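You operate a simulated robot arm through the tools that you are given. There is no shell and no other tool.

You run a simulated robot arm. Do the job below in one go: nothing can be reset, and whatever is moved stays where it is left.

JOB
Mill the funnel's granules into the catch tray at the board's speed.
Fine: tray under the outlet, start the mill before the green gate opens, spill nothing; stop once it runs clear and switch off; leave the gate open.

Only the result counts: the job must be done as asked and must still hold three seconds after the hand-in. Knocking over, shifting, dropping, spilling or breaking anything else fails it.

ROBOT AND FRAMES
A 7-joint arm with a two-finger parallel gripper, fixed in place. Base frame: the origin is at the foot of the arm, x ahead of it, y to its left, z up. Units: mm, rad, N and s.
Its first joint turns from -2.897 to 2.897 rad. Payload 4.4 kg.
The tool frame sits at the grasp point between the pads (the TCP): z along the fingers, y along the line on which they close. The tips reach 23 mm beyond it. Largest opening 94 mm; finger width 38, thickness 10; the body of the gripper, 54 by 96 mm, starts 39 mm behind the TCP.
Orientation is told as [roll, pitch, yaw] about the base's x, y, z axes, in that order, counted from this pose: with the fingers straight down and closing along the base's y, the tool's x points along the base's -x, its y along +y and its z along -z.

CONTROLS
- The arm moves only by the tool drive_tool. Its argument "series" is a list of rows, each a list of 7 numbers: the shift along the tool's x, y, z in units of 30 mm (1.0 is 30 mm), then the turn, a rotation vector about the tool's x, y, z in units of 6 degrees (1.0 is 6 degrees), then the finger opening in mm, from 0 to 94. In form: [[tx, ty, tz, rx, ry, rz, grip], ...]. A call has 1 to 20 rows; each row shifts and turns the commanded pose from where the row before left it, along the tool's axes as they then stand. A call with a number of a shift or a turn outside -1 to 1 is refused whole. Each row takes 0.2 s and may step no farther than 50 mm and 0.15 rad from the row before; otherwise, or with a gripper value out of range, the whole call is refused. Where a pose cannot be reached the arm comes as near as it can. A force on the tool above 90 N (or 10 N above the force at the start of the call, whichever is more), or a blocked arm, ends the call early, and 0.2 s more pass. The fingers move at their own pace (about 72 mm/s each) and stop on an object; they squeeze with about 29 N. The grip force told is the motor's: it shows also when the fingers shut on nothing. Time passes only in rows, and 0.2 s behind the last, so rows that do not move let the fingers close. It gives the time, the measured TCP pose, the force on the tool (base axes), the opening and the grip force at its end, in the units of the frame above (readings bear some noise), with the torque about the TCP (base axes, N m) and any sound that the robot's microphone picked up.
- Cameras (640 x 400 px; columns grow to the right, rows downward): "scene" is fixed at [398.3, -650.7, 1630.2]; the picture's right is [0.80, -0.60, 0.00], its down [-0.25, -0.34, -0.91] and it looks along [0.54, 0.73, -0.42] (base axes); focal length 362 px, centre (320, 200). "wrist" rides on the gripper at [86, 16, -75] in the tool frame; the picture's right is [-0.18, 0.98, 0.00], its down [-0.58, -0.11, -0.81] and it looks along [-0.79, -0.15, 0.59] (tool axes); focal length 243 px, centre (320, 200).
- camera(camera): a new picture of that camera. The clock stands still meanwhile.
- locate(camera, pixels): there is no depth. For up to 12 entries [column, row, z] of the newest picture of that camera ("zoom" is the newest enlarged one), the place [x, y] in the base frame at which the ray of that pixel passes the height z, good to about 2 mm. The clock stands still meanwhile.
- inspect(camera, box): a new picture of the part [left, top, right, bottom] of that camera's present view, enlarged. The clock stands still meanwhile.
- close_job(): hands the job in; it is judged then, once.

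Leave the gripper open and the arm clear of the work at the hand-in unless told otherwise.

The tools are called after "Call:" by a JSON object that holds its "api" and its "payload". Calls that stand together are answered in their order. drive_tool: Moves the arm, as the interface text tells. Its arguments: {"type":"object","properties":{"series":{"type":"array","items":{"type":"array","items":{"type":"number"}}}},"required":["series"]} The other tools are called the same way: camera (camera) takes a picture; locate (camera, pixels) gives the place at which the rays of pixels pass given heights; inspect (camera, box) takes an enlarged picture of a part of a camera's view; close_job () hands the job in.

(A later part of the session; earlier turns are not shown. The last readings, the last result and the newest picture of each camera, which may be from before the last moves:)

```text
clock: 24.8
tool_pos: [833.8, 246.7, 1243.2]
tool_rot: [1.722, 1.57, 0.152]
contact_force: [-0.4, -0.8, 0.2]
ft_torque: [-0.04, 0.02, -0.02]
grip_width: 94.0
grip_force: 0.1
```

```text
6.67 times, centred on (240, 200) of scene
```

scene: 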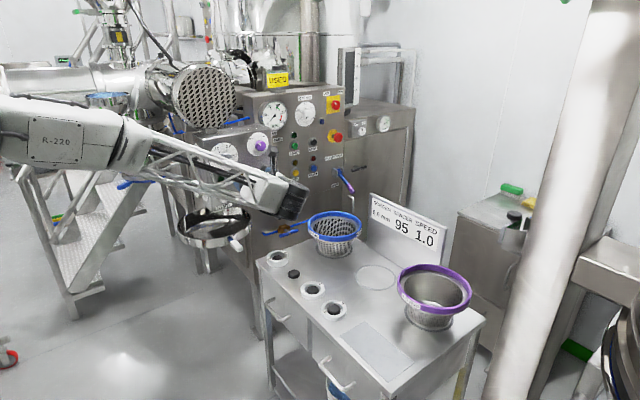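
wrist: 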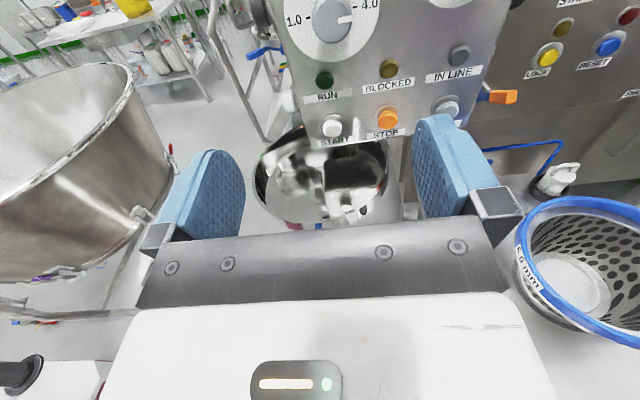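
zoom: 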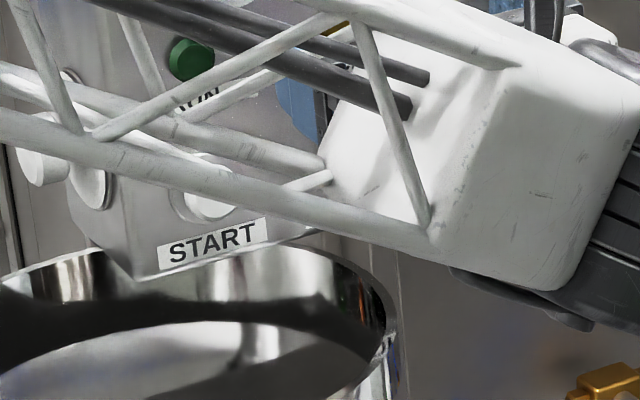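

The dial centre refines to about (845, 497, 1236), with the 1.0 and 4.0 ticks level. I'll move closer in line with the knob, fingers wide open.

Call:
{"api": "drive_tool", "payload": {"series": [[-0.05, 0.075, 0.83, 0, 0, 0, 94], [-0.05, 0.075, 0.83, 0, 0, 0, 94], [-0.05, 0.075, 0.83, 0, 0, 0, 94], [-0.05, 0.075, 0.83, 0, 0, 0, 94], [-0.05, 0.075, 0.83, 0, 0, 0, 94]]}}

Call:
{"api": "camera", "payload": {"camera": "wrist"}}

Call:
{"api": "inspect", "payload": {"camera": "wrist", "box": [200, 0, 440, 150]}}

```text
clock: 26.0
tool_pos: [845.0, 372.3, 1235.9]
tool_rot: [0.919, 1.57, -0.653]
contact_force: [0.0, 0.3, -0.3]
ft_torque: [-0.01, 0.0, 0.01]
grip_width: 94.1
grip_force: 0.0
```

```text
taken
```

wrist: 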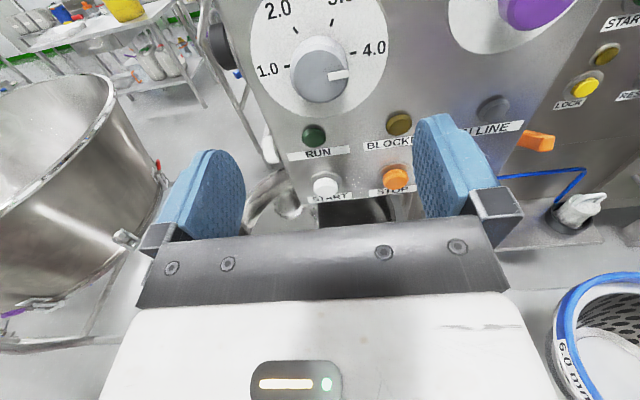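

```text
2.67 times, centred on (320, 75) of wrist
```

zoom: 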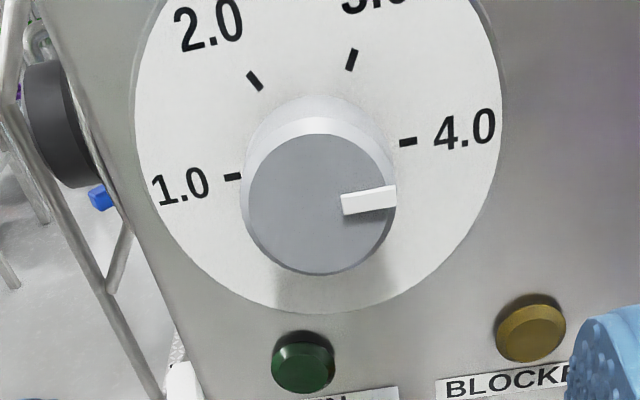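

I'll locate the ticks, the knob face centre (320, 77) and the buttons from this closer view.

Call:
{"api": "locate", "payload": {"camera": "wrist", "pixels": [[287, 66.4, 1225], [287, 66.4, 1245], [352.6, 53.25, 1225], [352.6, 53.25, 1245], [320, 76.9, 1225], [320, 76.9, 1245], [292, 76.9, 1236], [348, 76.9, 1236], [325, 186, 1090], [325, 186, 1110], [396.5, 178, 1080], [396.5, 178, 1100]]}}

Call:
{"api": "inspect", "payload": {"camera": "wrist", "box": [430, 0, 640, 150]}}

```text
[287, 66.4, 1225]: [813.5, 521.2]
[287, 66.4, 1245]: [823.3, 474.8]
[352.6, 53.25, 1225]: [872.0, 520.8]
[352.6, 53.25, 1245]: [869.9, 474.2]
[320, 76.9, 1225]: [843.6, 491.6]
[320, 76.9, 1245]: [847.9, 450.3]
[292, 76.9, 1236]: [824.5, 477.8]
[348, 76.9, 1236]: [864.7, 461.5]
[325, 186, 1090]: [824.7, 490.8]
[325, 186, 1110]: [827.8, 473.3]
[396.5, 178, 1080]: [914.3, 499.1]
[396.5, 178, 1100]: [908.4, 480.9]
```

```text
2.67 times, centred on (535, 75) of wrist
```

zoom: 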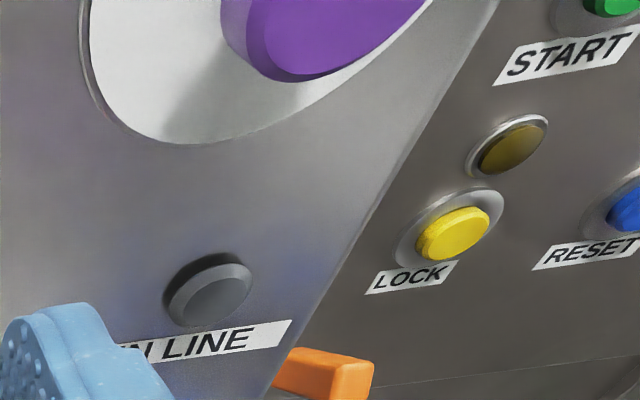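

The geometry is now consistent: dial plate at y ≈ 494, centre (845, 494, 1236.7), knob about 41 mm across with its face at y ≈ 467. The pointer is exactly at 4.0, and 1.0 is exactly opposite (180° counter-clockwise). I'll advance to TCP y ≈ 462 and close on the knob.

Call:
{"api": "drive_tool", "payload": {"series": [[0.02, 0, 0.75, 0, 0, 0, 94], [0, 0, 0.75, 0, 0, 0, 94], [0, 0, 0.75, 0, 0, 0, 94], [0, 0, 0.75, 0, 0, 0, 94]]}}

Call:
{"api": "camera", "payload": {"camera": "wrist"}}

Call:
{"api": "inspect", "payload": {"camera": "wrist", "box": [160, 60, 480, 260]}}

```text
clock: 27.0
tool_pos: [845.3, 460.9, 1235.1]
tool_rot: [-1.54, 1.571, -3.113]
contact_force: [0.7, -1.0, -0.9]
ft_torque: [0.0, -0.02, 0.04]
grip_width: 94.2
grip_force: 0.0
```

```text
taken
```

wrist: 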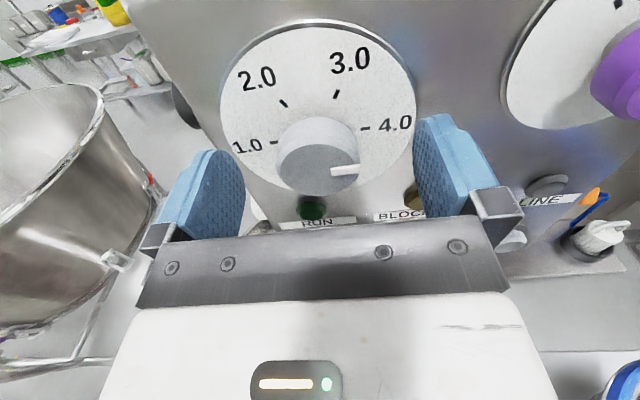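

```text
2.00 times, centred on (320, 160) of wrist
```

zoom: 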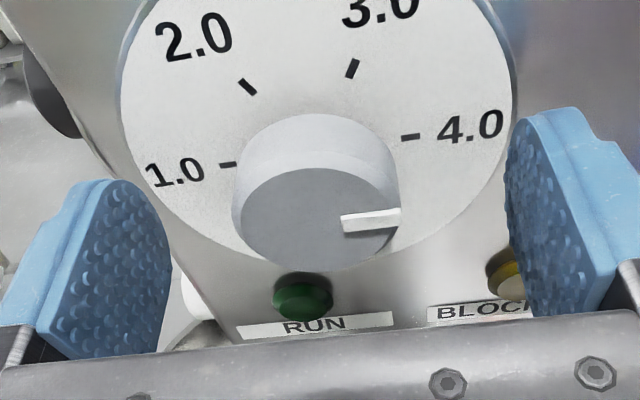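

The knob sits between the fingers. I'll check its centring before closing: knob face centre at px (318, 167), ticks at (274, 142) and (366, 128).

Call:
{"api": "locate", "payload": {"camera": "wrist", "pixels": [[318.5, 167.5, 1230], [318.5, 167.5, 1240], [274, 142, 1230], [274, 142, 1240], [366, 128.5, 1230], [366, 128.5, 1240]]}}

```text
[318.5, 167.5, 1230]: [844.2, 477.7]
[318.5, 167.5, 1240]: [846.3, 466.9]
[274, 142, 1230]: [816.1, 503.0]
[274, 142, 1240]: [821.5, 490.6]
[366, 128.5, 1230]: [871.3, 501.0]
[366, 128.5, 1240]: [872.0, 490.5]
```

Centring is good: dial axis at about (845.4, 1236), plate at y ≈ 495. I'll ease 4 mm deeper and close on the knob.

Call:
{"api": "drive_tool", "payload": {"series": [[0.03, 0, 0.13, 0, 0, 0, 94], [0, 0, 0, 0, 0, 0, 60], [0, 0, 0, 0, 0, 0, 45], [0, 0, 0, 0, 0, 0, 30], [0, 0, 0, 0, 0, 0, 20], [0, 0, 0, 0, 0, 0, 20]]}}

Call:
{"api": "camera", "payload": {"camera": "wrist"}}

```text
clock: 28.4
tool_pos: [845.5, 465.1, 1237.9]
tool_rot: [-2.253, 1.571, 2.458]
contact_force: [5.0, 3.1, 0.4]
ft_torque: [0.13, 0.01, 0.16]
grip_width: 41.6
grip_force: 45.1
```

```text
taken
```

wrist: 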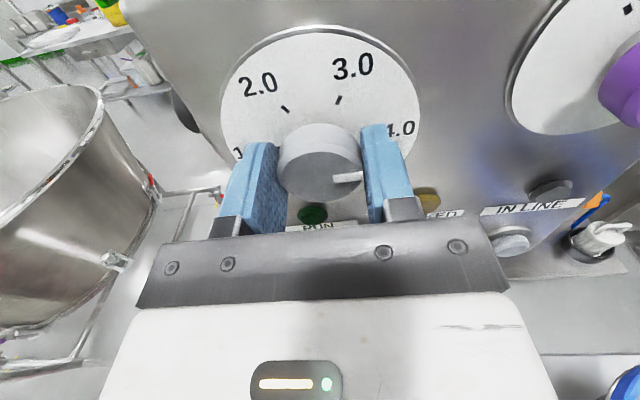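

The knob is held (41.6 mm wide). I'll turn it counter-clockwise (rz negative) 60° as a first part and check.

Call:
{"api": "drive_tool", "payload": {"series": [[0, 0, 0, 0, 0, -1, 20], [0, 0, 0, 0, 0, -1, 20], [0, 0, 0, 0, 0, -1, 20], [0, 0, 0, 0, 0, -1, 20], [0, 0, 0, 0, 0, -1, 20], [0, 0, 0, 0, 0, -1, 20], [0, 0, 0, 0, 0, -1, 20], [0, 0, 0, 0, 0, -1, 20], [0, 0, 0, 0, 0, -1, 20], [0, 0, 0, 0, 0, -1, 20]]}}

Call:
{"api": "camera", "payload": {"camera": "wrist"}}

Call:
{"api": "inspect", "payload": {"camera": "scene", "box": [185, 125, 281, 185]}}

```text
clock: 30.6
tool_pos: [844.4, 466.9, 1236.1]
tool_rot: [1.57, 0.523, 0.002]
contact_force: [-28.3, -6.5, -28.4]
ft_torque: [-0.35, 0.05, -0.05]
grip_width: 41.9
grip_force: 44.7
```

```text
taken
```

wrist: 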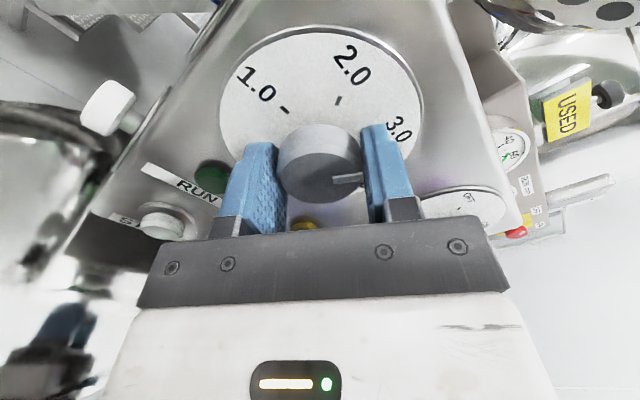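

```text
6.67 times, centred on (233, 155) of scene
```

zoom: 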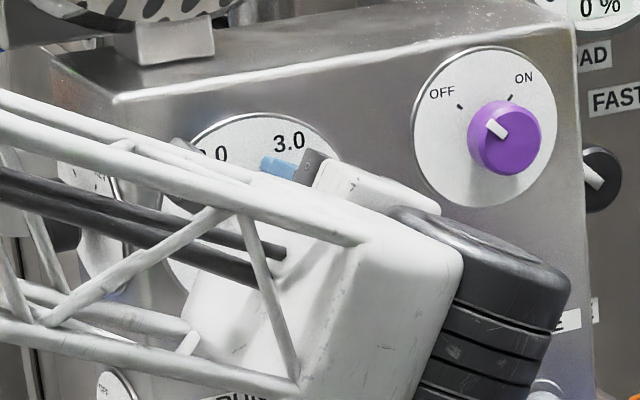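

The knob follows and the pointer is now at 3.0. Side force is moderate. I'll continue another 60°.

Call:
{"api": "drive_tool", "payload": {"series": [[0.01, -0.04, 0, 0, 0, -1, 20], [0, 0, 0, 0, 0, -1, 20], [0, 0, 0, 0, 0, -1, 20], [0, 0, 0, 0, 0, -1, 20], [0, 0, 0, 0, 0, -1, 20], [0, 0, 0, 0, 0, -1, 20], [0, 0, 0, 0, 0, -1, 20], [0, 0, 0, 0, 0, -1, 20], [0, 0, 0, 0, 0, -1, 20], [0, 0, 0, 0, 0, -1, 20]]}}

Call:
{"api": "camera", "payload": {"camera": "wrist"}}

```text
clock: 32.8
tool_pos: [845.2, 466.7, 1236.8]
tool_rot: [1.572, -0.525, -0.001]
contact_force: [22.6, 30.5, -19.5]
ft_torque: [0.36, -0.01, -0.12]
grip_width: 41.9
grip_force: 44.9
```

```text
taken
```

wrist: 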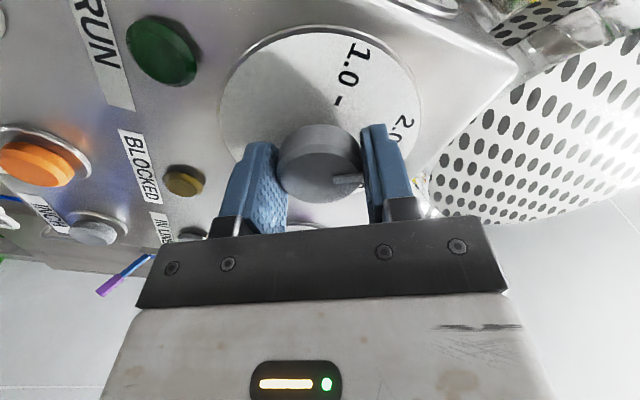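

Pointer at 2.0. Now the last 60° to 1.0.

Call:
{"api": "drive_tool", "payload": {"series": [[0, 0, 0, 0, 0, -1, 20], [0, 0, 0, 0, 0, -1, 20], [0, 0, 0, 0, 0, -1, 20], [0, 0, 0, 0, 0, -1, 20], [0, 0, 0, 0, 0, -1, 20], [0, 0, 0, 0, 0, -1, 20], [0, 0, 0, 0, 0, -1, 20], [0, 0, 0, 0, 0, -1, 20], [0, 0, 0, 0, 0, -1, 20], [0, 0, 0, 0, 0, -1, 20]]}}

Call:
{"api": "camera", "payload": {"camera": "wrist"}}

```text
clock: 35.0
tool_pos: [845.4, 466.3, 1235.5]
tool_rot: [-1.244, -1.57, 2.813]
contact_force: [11.3, 17.1, -21.5]
ft_torque: [-0.12, 0.37, -0.15]
grip_width: 42.3
grip_force: 44.7
```

```text
taken
```

wrist: 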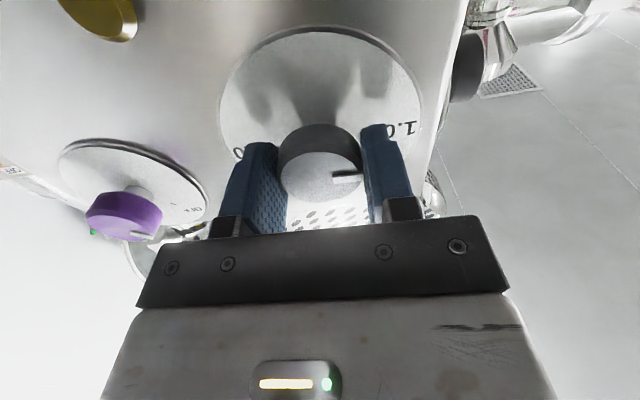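

The pointer now points at 1.0, seen upside down. I'll release and back straight out to check.

Call:
{"api": "drive_tool", "payload": {"series": [[0, 0, 0, 0, 0, 0, 60], [0, 0, 0, 0, 0, 0, 90], [0, 0, 0, 0, 0, 0, 90], [0, 0, -1, 0, 0, 0, 90], [0, 0, -1, 0, 0, 0, 90], [0, 0, -1, 0, 0, 0, 90], [0, 0, -1, 0, 0, 0, 90]]}}

Call:
{"api": "camera", "payload": {"camera": "wrist"}}

Call:
{"api": "inspect", "payload": {"camera": "wrist", "box": [200, 0, 480, 180]}}

Call:
{"api": "inspect", "payload": {"camera": "scene", "box": [185, 125, 281, 185]}}

```text
clock: 36.6
tool_pos: [844.4, 347.6, 1236.6]
tool_rot: [-1.276, -1.57, 2.849]
contact_force: [0.6, -0.1, 0.3]
ft_torque: [0.01, 0.04, 0.0]
grip_width: 90.2
grip_force: 0.0
```

```text
taken
```

wrist: 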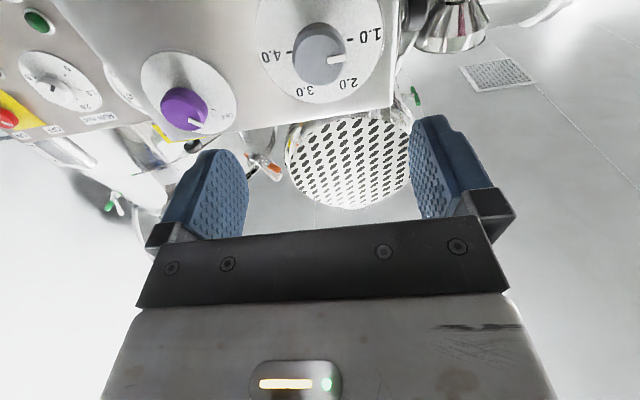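

```text
2.22 times, centred on (340, 90) of wrist
```

zoom: 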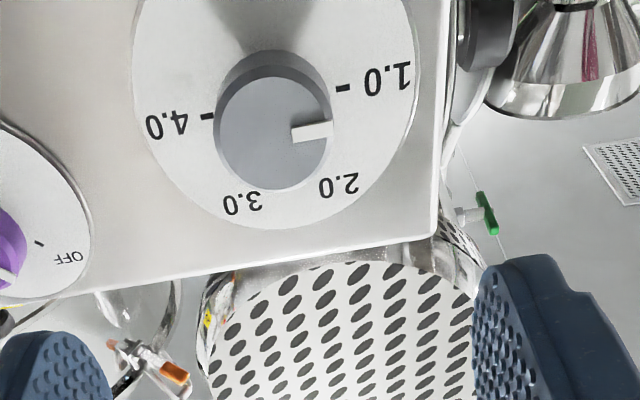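

```text
6.67 times, centred on (233, 155) of scene
```

zoom: 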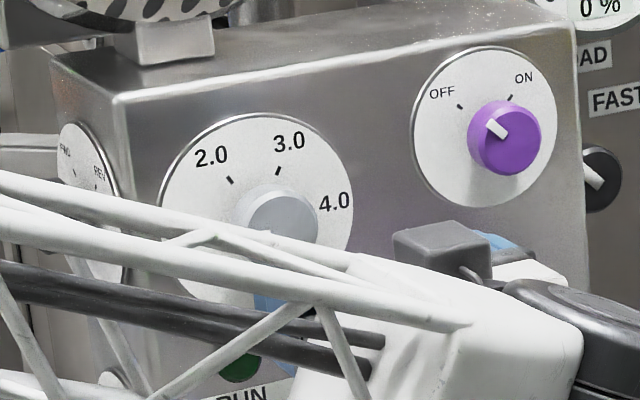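

The pointer is near 1.0. I'll zoom in tightly to verify the angle.

Call:
{"api": "inspect", "payload": {"camera": "wrist", "box": [272, 15, 384, 85]}}

```text
5.71 times, centred on (328, 50) of wrist
```

zoom: 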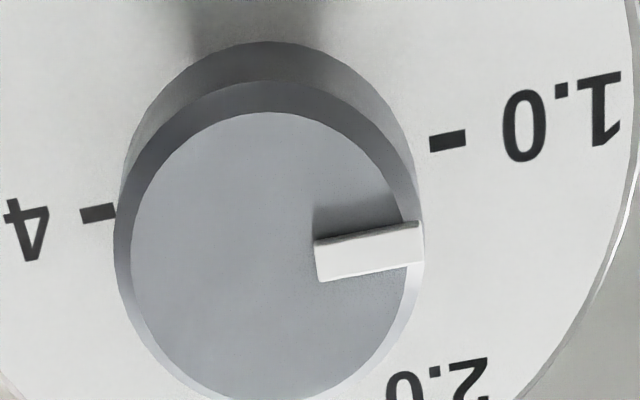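

The pointer is on 1.0 to within about 1°. Next is the purple OFF/ON knob at wrist px (185, 108). I'll enlarge it.

Call:
{"api": "inspect", "payload": {"camera": "wrist", "box": [132, 40, 244, 140]}}

```text
4.00 times, centred on (188, 90) of wrist
```

zoom: 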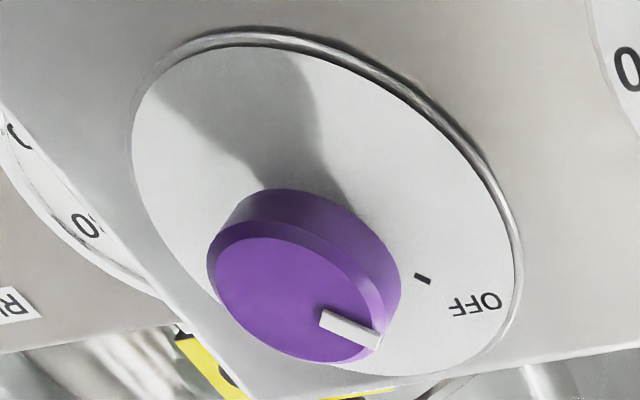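

I'll get rays for the OFF tick (213.5, 109.5), knob face centre (181, 115) and plate centre (189, 94).

Call:
{"api": "locate", "payload": {"camera": "wrist", "pixels": [[213.5, 109.5, 1250], [213.5, 109.5, 1290], [181, 115, 1250], [181, 115, 1290], [189.3, 93.75, 1250], [189.3, 93.75, 1290]]}}

Call:
{"api": "locate", "payload": {"camera": "scene", "pixels": [[254.2, 140.8, 1250], [254.2, 140.8, 1290], [260.7, 146, 1250], [260.7, 146, 1290], [261.6, 139.6, 1250], [261.6, 139.6, 1290]]}}

```text
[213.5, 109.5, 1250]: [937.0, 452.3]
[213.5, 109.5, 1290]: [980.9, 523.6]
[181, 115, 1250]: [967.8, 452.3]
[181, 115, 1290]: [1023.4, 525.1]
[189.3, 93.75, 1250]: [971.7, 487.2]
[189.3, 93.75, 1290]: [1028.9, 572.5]
```

```text
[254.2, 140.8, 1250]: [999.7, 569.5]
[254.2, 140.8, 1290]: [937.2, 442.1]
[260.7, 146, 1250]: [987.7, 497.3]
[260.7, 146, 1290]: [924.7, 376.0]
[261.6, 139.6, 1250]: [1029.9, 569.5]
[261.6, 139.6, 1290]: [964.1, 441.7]
```

The purple knob axis comes out at about (977.4, 1259), plate y ≈ 495, with OFF at +45° left and ON at +45° right. I'll move in front of it.

Call:
{"api": "drive_tool", "payload": {"series": [[-0.15, -0.887, 0.1, 0, 0, 0, 90], [-0.15, -0.887, 0.1, 0, 0, 0, 90], [-0.15, -0.887, 0.1, 0, 0, 0, 90], [-0.15, -0.887, 0.1, 0, 0, 0, 90], [-0.15, -0.887, 0.1, 0, 0, 0, 90]]}}

Call:
{"api": "camera", "payload": {"camera": "wrist"}}

Call:
{"api": "inspect", "payload": {"camera": "wrist", "box": [220, 0, 420, 140]}}

Call:
{"api": "camera", "payload": {"camera": "scene"}}

```text
clock: 37.8
tool_pos: [976.9, 359.3, 1258.7]
tool_rot: [-1.276, -1.572, 2.846]
contact_force: [-0.2, 0.0, 0.5]
ft_torque: [0.02, -0.04, 0.0]
grip_width: 90.2
grip_force: 0.0
```

```text
taken
```

wrist: 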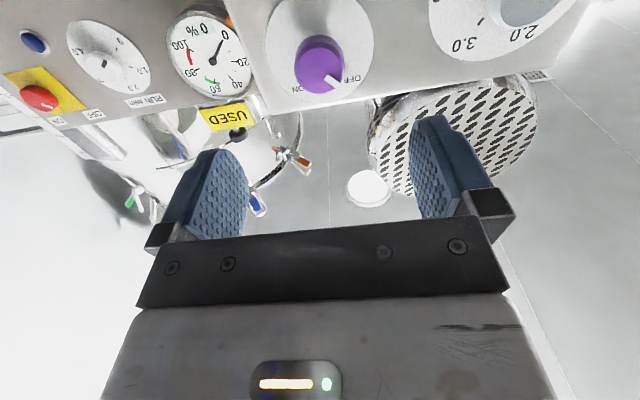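

```text
2.86 times, centred on (320, 70) of wrist
```

zoom: 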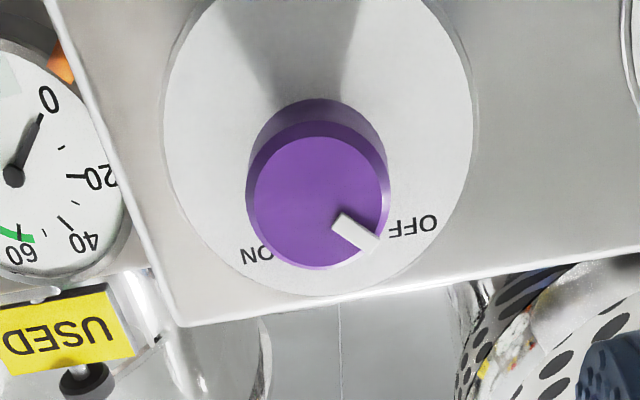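

```text
taken
```

scene: 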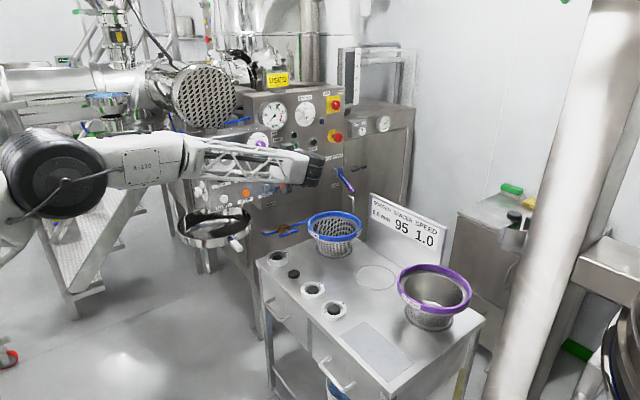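

The knob appears centred in the gripper's column (face centre at (319, 70)). I'll check its height with locate.

Call:
{"api": "locate", "payload": {"camera": "wrist", "pixels": [[319.2, 70, 1250], [319.2, 70, 1260], [319.2, 70, 1270], [319, 41, 1260], [319, 41, 1250]]}}

```text
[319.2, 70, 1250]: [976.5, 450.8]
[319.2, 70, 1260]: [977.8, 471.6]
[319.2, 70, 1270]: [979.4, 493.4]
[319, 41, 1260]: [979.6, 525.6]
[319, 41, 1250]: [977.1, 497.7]
```

Aligned: face at y ≈ 469, z ≈ 1259. I'll advance to TCP y ≈ 465.

Call:
{"api": "drive_tool", "payload": {"series": [[0, 0, 0.88, 0, 0, 0, 90], [0, 0, 0.88, 0, 0, 0, 90], [0, 0, 0.88, 0, 0, 0, 90], [0, 0, 0.88, 0, 0, 0, 90]]}}

Call:
{"api": "camera", "payload": {"camera": "wrist"}}

```text
clock: 38.8
tool_pos: [977.1, 467.3, 1258.6]
tool_rot: [-1.413, -1.571, 2.983]
contact_force: [-0.1, 0.4, 0.1]
ft_torque: [0.04, -0.02, 0.01]
grip_width: 90.3
grip_force: 0.0
```

```text
taken
```

wrist: 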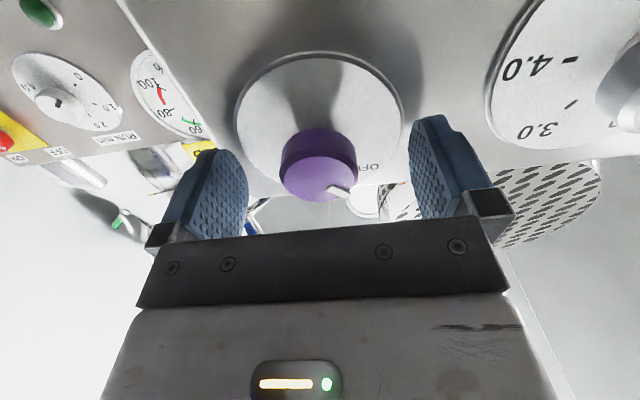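

Well placed. I'll close on the purple knob.

Call:
{"api": "drive_tool", "payload": {"series": [[0, 0, 0, 0, 0, 0, 60], [0, 0, 0, 0, 0, 0, 45], [0, 0, 0, 0, 0, 0, 30], [0, 0, 0, 0, 0, 0, 20], [0, 0, 0, 0, 0, 0, 20]]}}

Call:
{"api": "drive_tool", "payload": {"series": [[0, 0, 0, 0, 0, 1, 20], [0, 0, 0, 0, 0, 1, 20], [0, 0, 0, 0, 0, 1, 20], [0, 0, 0, 0, 0, 1, 20], [0, 0, 0, 0, 0, 1, 20], [0, 0, 0, 0, 0, 1, 20], [0, 0, 0, 0, 0, 1, 20], [0, 0, 0, 0, 0, 1, 20]]}}

Call:
{"api": "camera", "payload": {"camera": "wrist"}}

```text
clock: 40.0
tool_pos: [977.2, 469.1, 1259.8]
tool_rot: [-1.881, -1.571, -2.832]
contact_force: [30.9, 14.7, 5.5]
ft_torque: [0.03, -0.02, -0.32]
grip_width: 37.5
grip_force: 45.2
```

```text
clock: 41.8
tool_pos: [977.5, 467.3, 1258.2]
tool_rot: [1.57, -0.731, 0.0]
contact_force: [2.2, 1.1, -5.4]
ft_torque: [0.42, -0.03, -0.69]
grip_width: 37.5
grip_force: 45.1
```

```text
taken
```

wrist: 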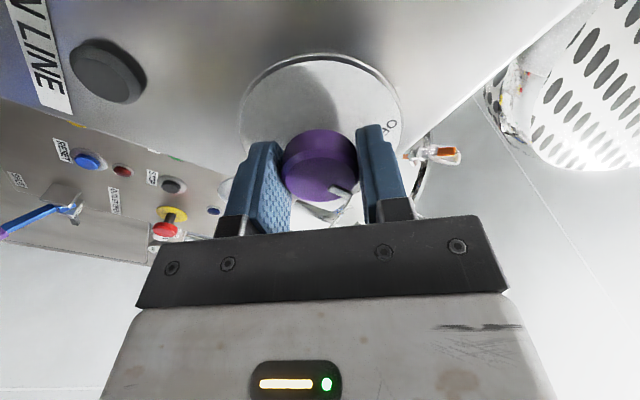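

The knob turns with the grip. I'll complete the 90° clockwise to ON.

Call:
{"api": "drive_tool", "payload": {"series": [[0, 0, 0, 0, 0, 1, 20], [0, 0, 0, 0, 0, 1, 20], [0, 0, 0, 0, 0, 1, 20], [0, 0, 0, 0, 0, 1, 20], [0, 0, 0, 0, 0, 1, 20], [0, 0, 0, 0, 0, 1, 20], [0, 0, 0, 0, 0, 1, 20]]}}

Call:
{"api": "camera", "payload": {"camera": "wrist"}}

Call:
{"api": "inspect", "payload": {"camera": "scene", "box": [185, 125, 281, 205]}}

```text
clock: 43.4
tool_pos: [977.6, 465.4, 1259.1]
tool_rot: [1.573, 0.0, 0.0]
contact_force: [-27.4, -6.3, -8.2]
ft_torque: [-0.07, -0.07, 0.95]
grip_width: 37.8
grip_force: 45.0
```

```text
taken
```

wrist: 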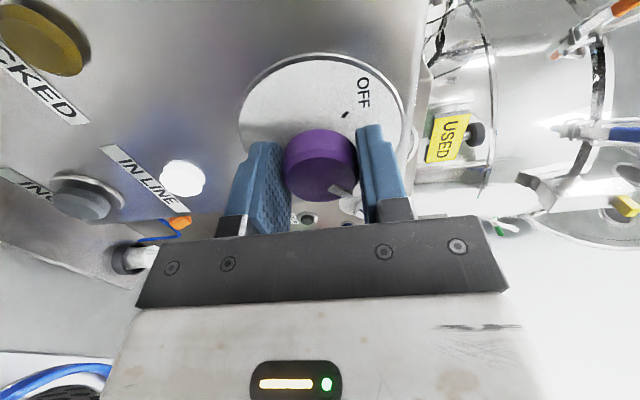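

```text
5.00 times, centred on (233, 165) of scene
```

zoom: 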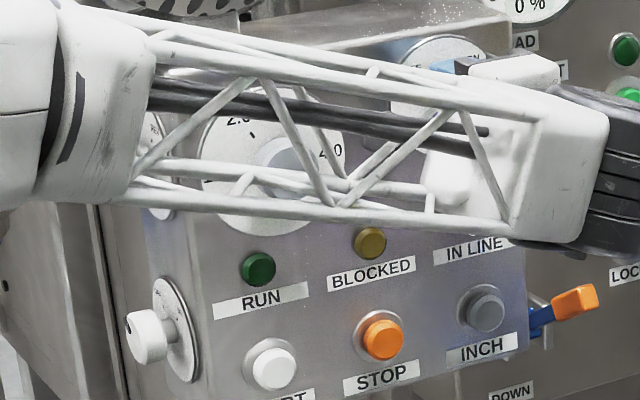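

The IN LINE lamp now glows white: the mill has power. I'll release, back out, and check the switch pointer.

Call:
{"api": "drive_tool", "payload": {"series": [[0, 0, 0, 0, 0, 0, 60], [0, 0, 0, 0, 0, 0, 90], [0, 0, 0, 0, 0, 0, 90], [0, 0, -1, 0, 0, 0, 90], [0, 0, -1, 0, 0, 0, 90], [0, 0, -1, 0, 0, 0, 90], [0, 0, -1, 0, 0, 0, 90]]}}

Call:
{"api": "camera", "payload": {"camera": "wrist"}}

Call:
{"api": "inspect", "payload": {"camera": "wrist", "box": [160, 0, 480, 200]}}

Call:
{"api": "inspect", "payload": {"camera": "scene", "box": [185, 125, 281, 205]}}

```text
clock: 45.0
tool_pos: [974.3, 345.6, 1258.3]
tool_rot: [1.571, -0.001, -0.001]
contact_force: [-0.2, -0.1, 0.1]
ft_torque: [-0.04, -0.02, -0.03]
grip_width: 89.8
grip_force: 0.0
```

```text
taken
```

wrist: 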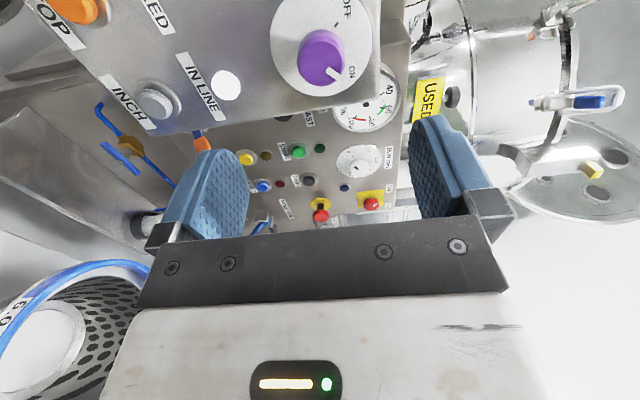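

```text
2.00 times, centred on (320, 100) of wrist
```

zoom: 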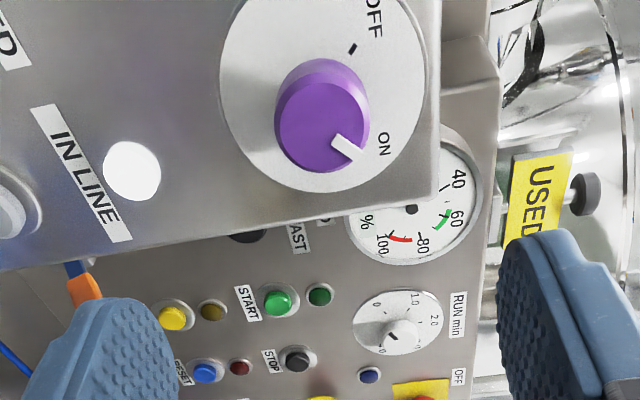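

```text
5.00 times, centred on (233, 165) of scene
```

zoom: 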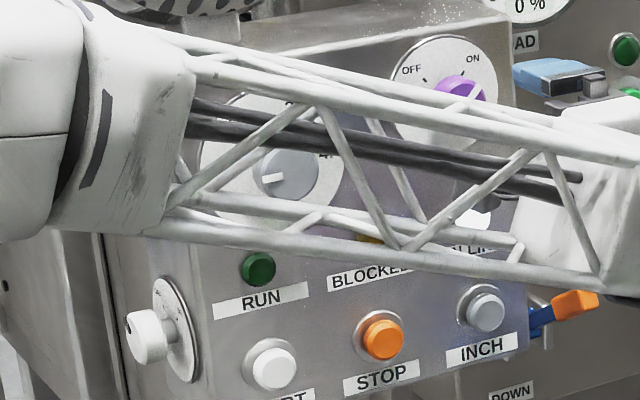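

The pointer is at ON and IN LINE is lit. Next is the tray. I'll back off, turn the camera upright again, and lower to look at the tray and its handle from the front.

Call:
{"api": "drive_tool", "payload": {"series": [[0, 0, -0.325, 0, 0, 1, 90], [0, 0, -0.325, 0, 0, 1, 90], [0, 0, -0.325, 0, 0, 1, 90], [0, 0, -0.325, 0, 0, 1, 90], [0, 0, -0.325, 0, 0, 1, 90], [0, 0, -0.325, 0, 0, 1, 90], [0, 0, -0.325, 0, 0, 1, 90], [0, 0, -0.325, 0, 0, 1, 90], [0, 0, -0.325, 0, 0, 1, 90], [0, 0, -0.325, 0, 0, 1, 90], [0, 0, -0.325, 0, 0, 1, 90], [0, 0, -0.325, 0, 0, 1, 90], [0, 0, -0.325, 0, 0, 1, 90], [0, 0, -0.325, 0, 0, 1, 90], [0, 0, -0.325, 0, 0, 1, 90]]}}

Call:
{"api": "drive_tool", "payload": {"series": [[-0.878, -0.69, 0, 0, 0, 0, 60], [-0.878, -0.69, 0, 0, 0, 0, 30], [-0.878, -0.69, 0, 0, 0, 0, 0], [-0.878, -0.69, 0, 0, 0, 0, 0], [-0.878, -0.69, 0, 0, 0, 0, 0], [-0.878, -0.69, 0, 0, 0, 0, 0]]}}

Call:
{"api": "camera", "payload": {"camera": "wrist"}}

Call:
{"api": "camera", "payload": {"camera": "scene"}}

```text
clock: 48.2
tool_pos: [977.0, 199.4, 1259.1]
tool_rot: [-1.607, 1.57, 3.102]
contact_force: [-0.2, -0.2, 0.0]
ft_torque: [0.0, 0.02, 0.02]
grip_width: 90.1
grip_force: 0.1
```

```text
clock: 49.6
tool_pos: [852.8, 200.9, 1100.2]
tool_rot: [1.602, 1.571, 0.03]
contact_force: [0.0, -0.4, 0.7]
ft_torque: [0.02, -0.02, 0.04]
grip_width: 0.1
grip_force: 28.5
```

```text
taken
```

wrist: 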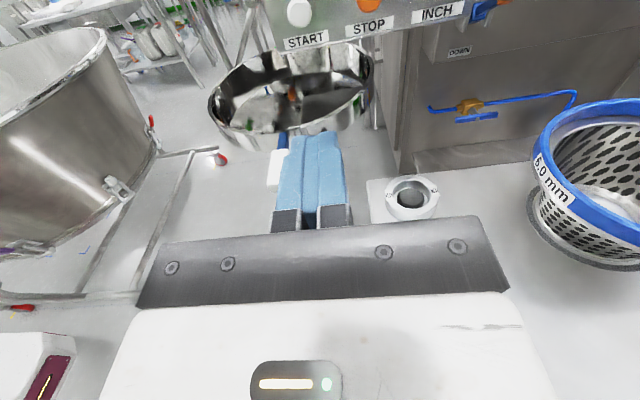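

```text
taken
```

scene: 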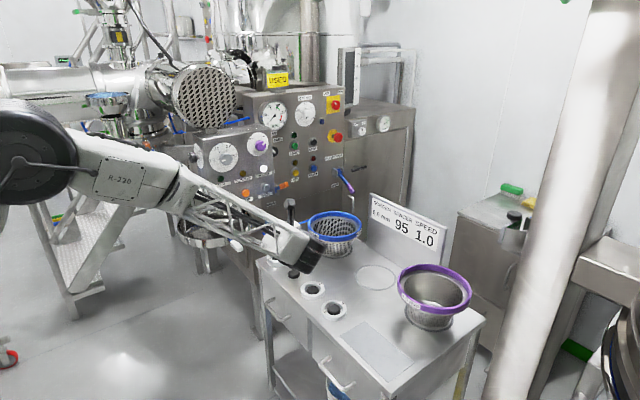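

I'll enlarge to measure the handle and the tray rim.

Call:
{"api": "inspect", "payload": {"camera": "wrist", "box": [190, 30, 400, 200]}}

Call:
{"api": "inspect", "payload": {"camera": "scene", "box": [165, 195, 265, 275]}}

```text
2.35 times, centred on (295, 115) of wrist
```

zoom: 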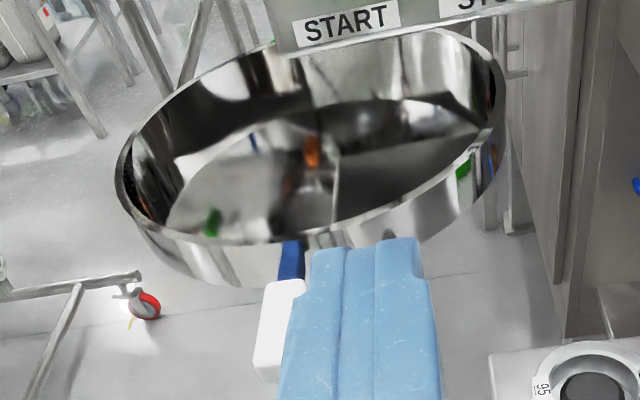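

```text
5.00 times, centred on (215, 235) of scene
```

zoom: 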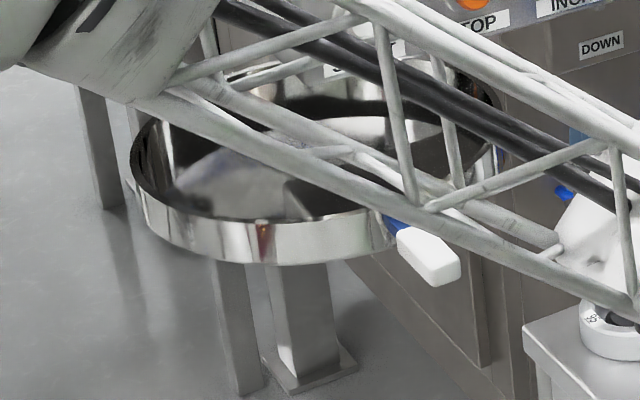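

I'll locate the handle in both views to fix its position and height.

Call:
{"api": "locate", "payload": {"camera": "wrist", "pixels": [[267.4, 189.4, 970], [267.4, 189.4, 990], [283.1, 139.6, 970], [283.1, 139.6, 1000], [208.7, 106.5, 1000], [208.7, 106.5, 1030], [372.8, 70.4, 1000], [372.8, 70.4, 1030], [278, 151, 970], [278, 151, 990]]}}

Call:
{"api": "locate", "payload": {"camera": "scene", "pixels": [[240.2, 249, 970], [240.2, 249, 990], [232.6, 242, 970], [232.6, 242, 1000], [177, 225, 1000], [177, 225, 1030], [214, 220, 1000], [214, 220, 1030]]}}

```text
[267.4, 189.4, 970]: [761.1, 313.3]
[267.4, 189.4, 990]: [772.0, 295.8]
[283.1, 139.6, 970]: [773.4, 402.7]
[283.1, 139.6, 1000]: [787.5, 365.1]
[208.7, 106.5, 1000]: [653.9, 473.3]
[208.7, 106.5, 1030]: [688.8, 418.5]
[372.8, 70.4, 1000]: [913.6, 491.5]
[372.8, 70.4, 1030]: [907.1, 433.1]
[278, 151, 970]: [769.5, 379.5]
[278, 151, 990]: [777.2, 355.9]
```

```text
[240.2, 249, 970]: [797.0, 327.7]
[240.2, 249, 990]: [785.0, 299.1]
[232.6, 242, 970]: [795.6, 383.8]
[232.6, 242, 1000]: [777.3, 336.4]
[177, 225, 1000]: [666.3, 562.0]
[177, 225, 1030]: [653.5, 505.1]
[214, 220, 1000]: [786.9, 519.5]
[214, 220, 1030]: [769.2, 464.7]
```

The handle runs along -y at x ≈ 783 (tip y ≈ 300, root y ≈ 370, z ≈ 990). The tray centre is about (786, 497), R ≈ 125, rim z ≈ 1012. Solving with the pivot, the outlet comes to about (689, 1040), so roughly a 100° clockwise swing. I'll place the closed fingers on the +x side of the handle, descending and shifting first, then moving forward.

Call:
{"api": "drive_tool", "payload": {"series": [[-0.9, -0.22, 0, 0, 0, 0, 0], [-0.9, -0.22, 0, 0, 0, 0, 0], [-0.9, -0.22, 0, 0, 0, 0, 0], [-0.9, -0.22, 0, 0, 0, 0, 0], [0, 0, 1, 0, 0, 0, 0], [0, 0, 1, 0, 0, 0, 0], [0, 0, 1, 0, 0, 0, 0], [0, 0, 1, 0, 0, 0, 0]]}}

Call:
{"api": "camera", "payload": {"camera": "wrist"}}

Call:
{"api": "inspect", "payload": {"camera": "scene", "box": [165, 185, 315, 295]}}

```text
clock: 51.4
tool_pos: [828.3, 321.2, 993.4]
tool_rot: [3.07, 1.572, 1.497]
contact_force: [0.2, -0.4, 0.3]
ft_torque: [0.01, 0.0, 0.02]
grip_width: 0.2
grip_force: 29.2
```

```text
taken
```

wrist: 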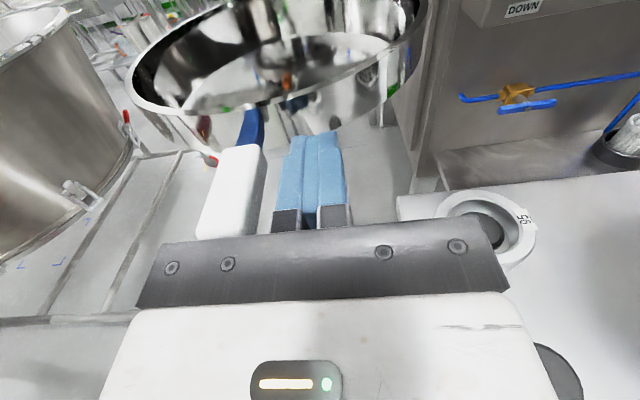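

```text
3.64 times, centred on (240, 240) of scene
```

zoom: 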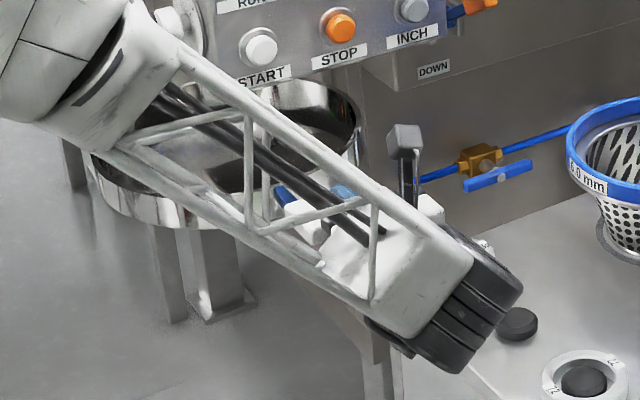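

The closed fingers sit beside the handle on its +x side with no contact. I'll push in -x and slightly +y along the arc for the first ~20° of swing.

Call:
{"api": "drive_tool", "payload": {"series": [[0, -0.573, 0.13, 0, 0, 0, 0], [0, -0.573, 0.13, 0, 0, 0, 0], [0, -0.573, 0.13, 0, 0, 0, 0], [0, -0.573, 0.13, 0, 0, 0, 0], [0, -0.573, 0.13, 0, 0, 0, 0], [0, -0.573, 0.13, 0, 0, 0, 0]]}}

Call:
{"api": "camera", "payload": {"camera": "wrist"}}

Call:
{"api": "camera", "payload": {"camera": "scene"}}

```text
clock: 52.8
tool_pos: [724.5, 342.7, 992.6]
tool_rot: [1.127, 1.572, -0.444]
contact_force: [0.8, 0.0, 0.4]
ft_torque: [0.01, 0.01, 0.0]
grip_width: 0.0
grip_force: 28.8
```

```text
taken
```

wrist: 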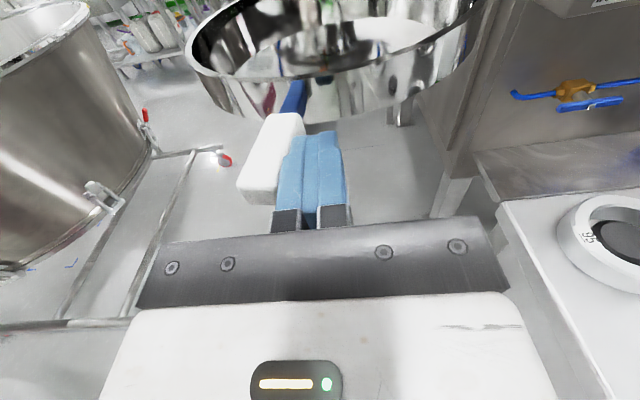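

```text
taken
```

scene: 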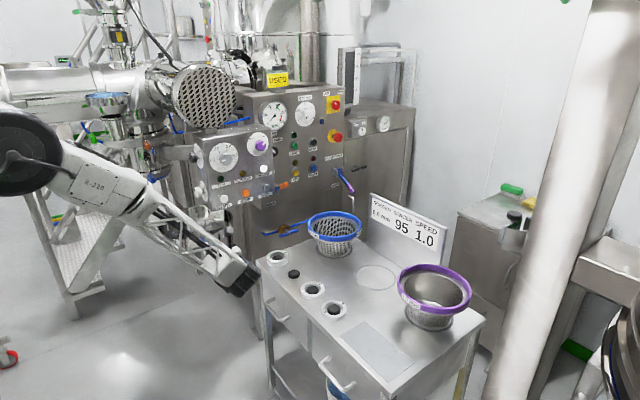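

The tray swings easily with almost no force. Continuing along the arc.

Call:
{"api": "drive_tool", "payload": {"series": [[0, -0.608, 0.419, 0, 0, 0, 0], [0, -0.608, 0.419, 0, 0, 0, 0], [0, -0.608, 0.419, 0, 0, 0, 0], [0, -0.608, 0.419, 0, 0, 0, 0], [0, -0.525, 0.52, 0, 0, 0, 0], [0, -0.525, 0.52, 0, 0, 0, 0], [0, -0.525, 0.52, 0, 0, 0, 0], [0, -0.525, 0.52, 0, 0, 0, 0]]}}

Call:
{"api": "camera", "payload": {"camera": "wrist"}}

Call:
{"api": "camera", "payload": {"camera": "scene"}}

```text
clock: 54.6
tool_pos: [585.0, 455.5, 992.2]
tool_rot: [-2.294, 1.571, 2.417]
contact_force: [0.5, 0.2, -0.2]
ft_torque: [0.03, 0.02, 0.0]
grip_width: 0.0
grip_force: 28.8
```

```text
taken
```

wrist: 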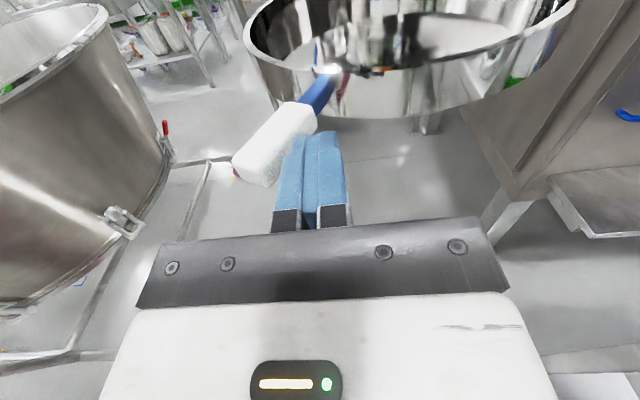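

```text
taken
```

scene: 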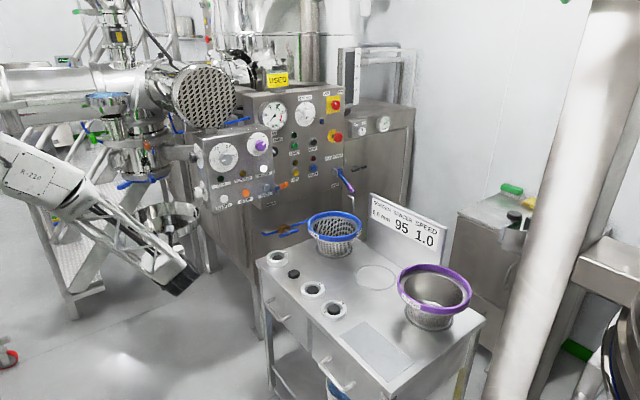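

About 30° is done. I'll continue to about 50°, pushing the handle end-on.

Call:
{"api": "drive_tool", "payload": {"series": [[0, -0.427, 0.602, 0, 0, 0, 0], [0, -0.427, 0.602, 0, 0, 0, 0], [0, -0.427, 0.602, 0, 0, 0, 0], [0, -0.427, 0.602, 0, 0, 0, 0], [0, -0.315, 0.667, 0, 0, 0, 0], [0, -0.315, 0.667, 0, 0, 0, 0], [0, -0.315, 0.667, 0, 0, 0, 0], [0, -0.315, 0.667, 0, 0, 0, 0]]}}

Call:
{"api": "camera", "payload": {"camera": "wrist"}}

Call:
{"api": "camera", "payload": {"camera": "scene"}}

```text
clock: 56.4
tool_pos: [500.4, 609.0, 993.2]
tool_rot: [1.092, 1.572, -0.478]
contact_force: [0.2, 0.5, 0.1]
ft_torque: [-0.02, -0.06, 0.0]
grip_width: 0.1
grip_force: 29.2
```

```text
taken
```

wrist: 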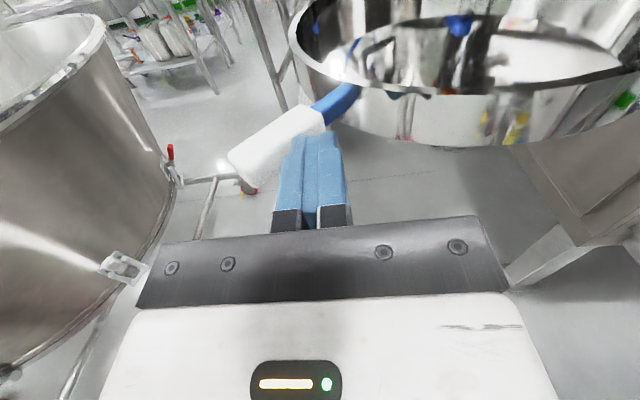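

```text
taken
```

scene: 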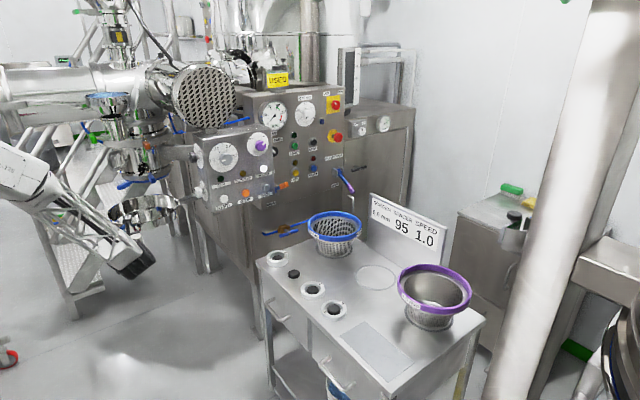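

At about 50° the tray should be around (611, 747). I'll shift the contact from the handle to the tray wall: back off 35 mm, move +x 110 mm, then push +y.

Call:
{"api": "drive_tool", "payload": {"series": [[0, 0, -0.58, 0, 0, 0, 0], [0, 0, -0.58, 0, 0, 0, 0], [0, 0.74, 0, 0, 0, 0, 0], [0, 0.74, 0, 0, 0, 0, 0], [0, 0.74, 0, 0, 0, 0, 0], [0, 0.74, 0, 0, 0, 0, 0], [0, 0.74, 0, 0, 0, 0, 0]]}}

Call:
{"api": "camera", "payload": {"camera": "wrist"}}

Call:
{"api": "inspect", "payload": {"camera": "scene", "box": [60, 100, 240, 280]}}

```text
clock: 58.0
tool_pos: [609.9, 571.7, 993.6]
tool_rot: [2.766, 1.57, 1.194]
contact_force: [-0.2, -0.5, 0.1]
ft_torque: [0.0, 0.03, 0.01]
grip_width: 0.0
grip_force: 29.1
```

```text
taken
```

wrist: 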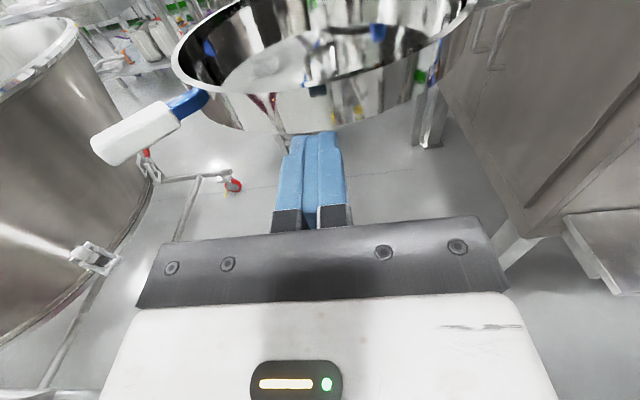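

```text
2.22 times, centred on (150, 190) of scene
```

zoom: 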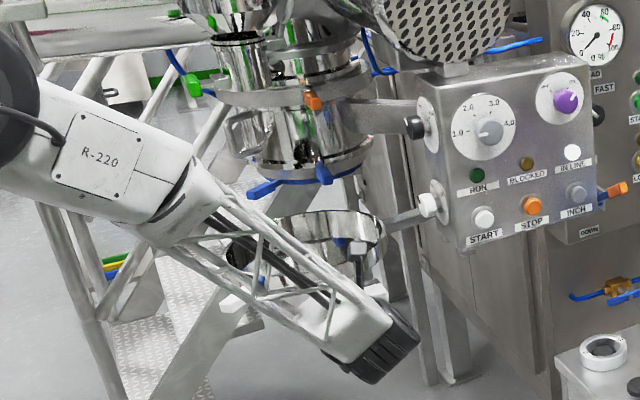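

The tray stayed put and the fingertips face its wall. I'll push +y for the next 10° or so.

Call:
{"api": "drive_tool", "payload": {"series": [[0, -0.03, 0.6, 0, 0, 0, 0], [0, -0.03, 0.6, 0, 0, 0, 0], [0, -0.03, 0.6, 0, 0, 0, 0], [0, -0.03, 0.6, 0, 0, 0, 0], [0, -0.03, 0.6, 0, 0, 0, 0], [0, -0.21, 0.55, -0.5, 0, 0, 0], [0, -0.238, 0.538, -0.5, 0, 0, 0], [0, -0.267, 0.525, -0.5, 0, 0, 0], [0, -0.293, 0.51, -0.5, 0, 0, 0]]}}

Call:
{"api": "camera", "payload": {"camera": "wrist"}}

Call:
{"api": "inspect", "payload": {"camera": "scene", "box": [60, 100, 240, 280]}}

```text
clock: 60.0
tool_pos: [582.1, 730.8, 992.9]
tool_rot: [1.285, 1.571, -0.494]
contact_force: [0.1, -0.4, -0.8]
ft_torque: [0.02, 0.03, -0.01]
grip_width: 0.1
grip_force: 29.0
```

```text
taken
```

wrist: 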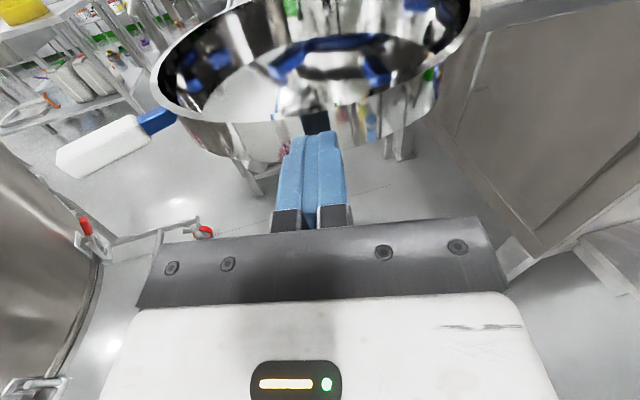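

```text
2.22 times, centred on (150, 190) of scene
```

zoom: 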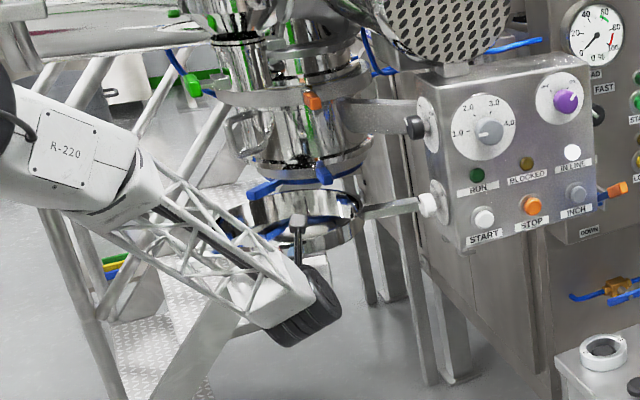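

The swing follows as planned, about 70° so far. Continuing to about 80° with more yaw towards the mill.

Call:
{"api": "drive_tool", "payload": {"series": [[0, -0.228, 0.55, -0.5, 0, 0, 0], [0, -0.257, 0.54, -0.5, 0, 0, 0], [0, -0.284, 0.523, -0.5, 0, 0, 0], [0, -0.311, 0.51, -0.5, 0, 0, 0]]}}

Call:
{"api": "camera", "payload": {"camera": "wrist"}}

Call:
{"api": "inspect", "payload": {"camera": "scene", "box": [60, 100, 240, 280]}}

```text
clock: 61.0
tool_pos: [568.3, 798.9, 993.4]
tool_rot: [-0.3, 1.572, -2.289]
contact_force: [0.0, -0.3, 0.0]
ft_torque: [-0.05, 0.04, -0.02]
grip_width: 0.0
grip_force: 28.7
```

```text
taken
```

wrist: 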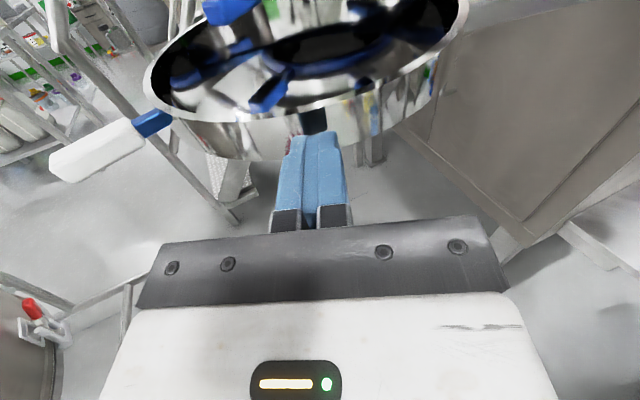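

```text
2.22 times, centred on (150, 190) of scene
```

zoom: 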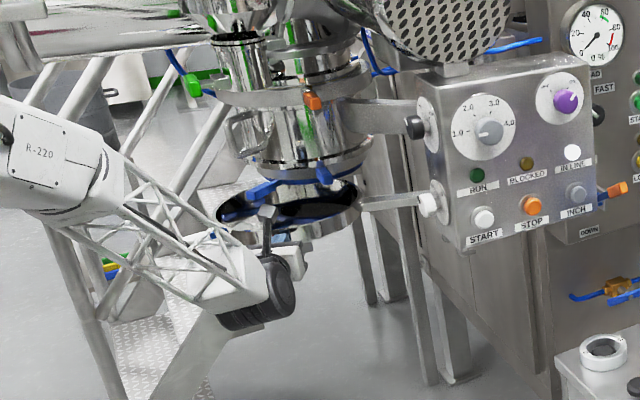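

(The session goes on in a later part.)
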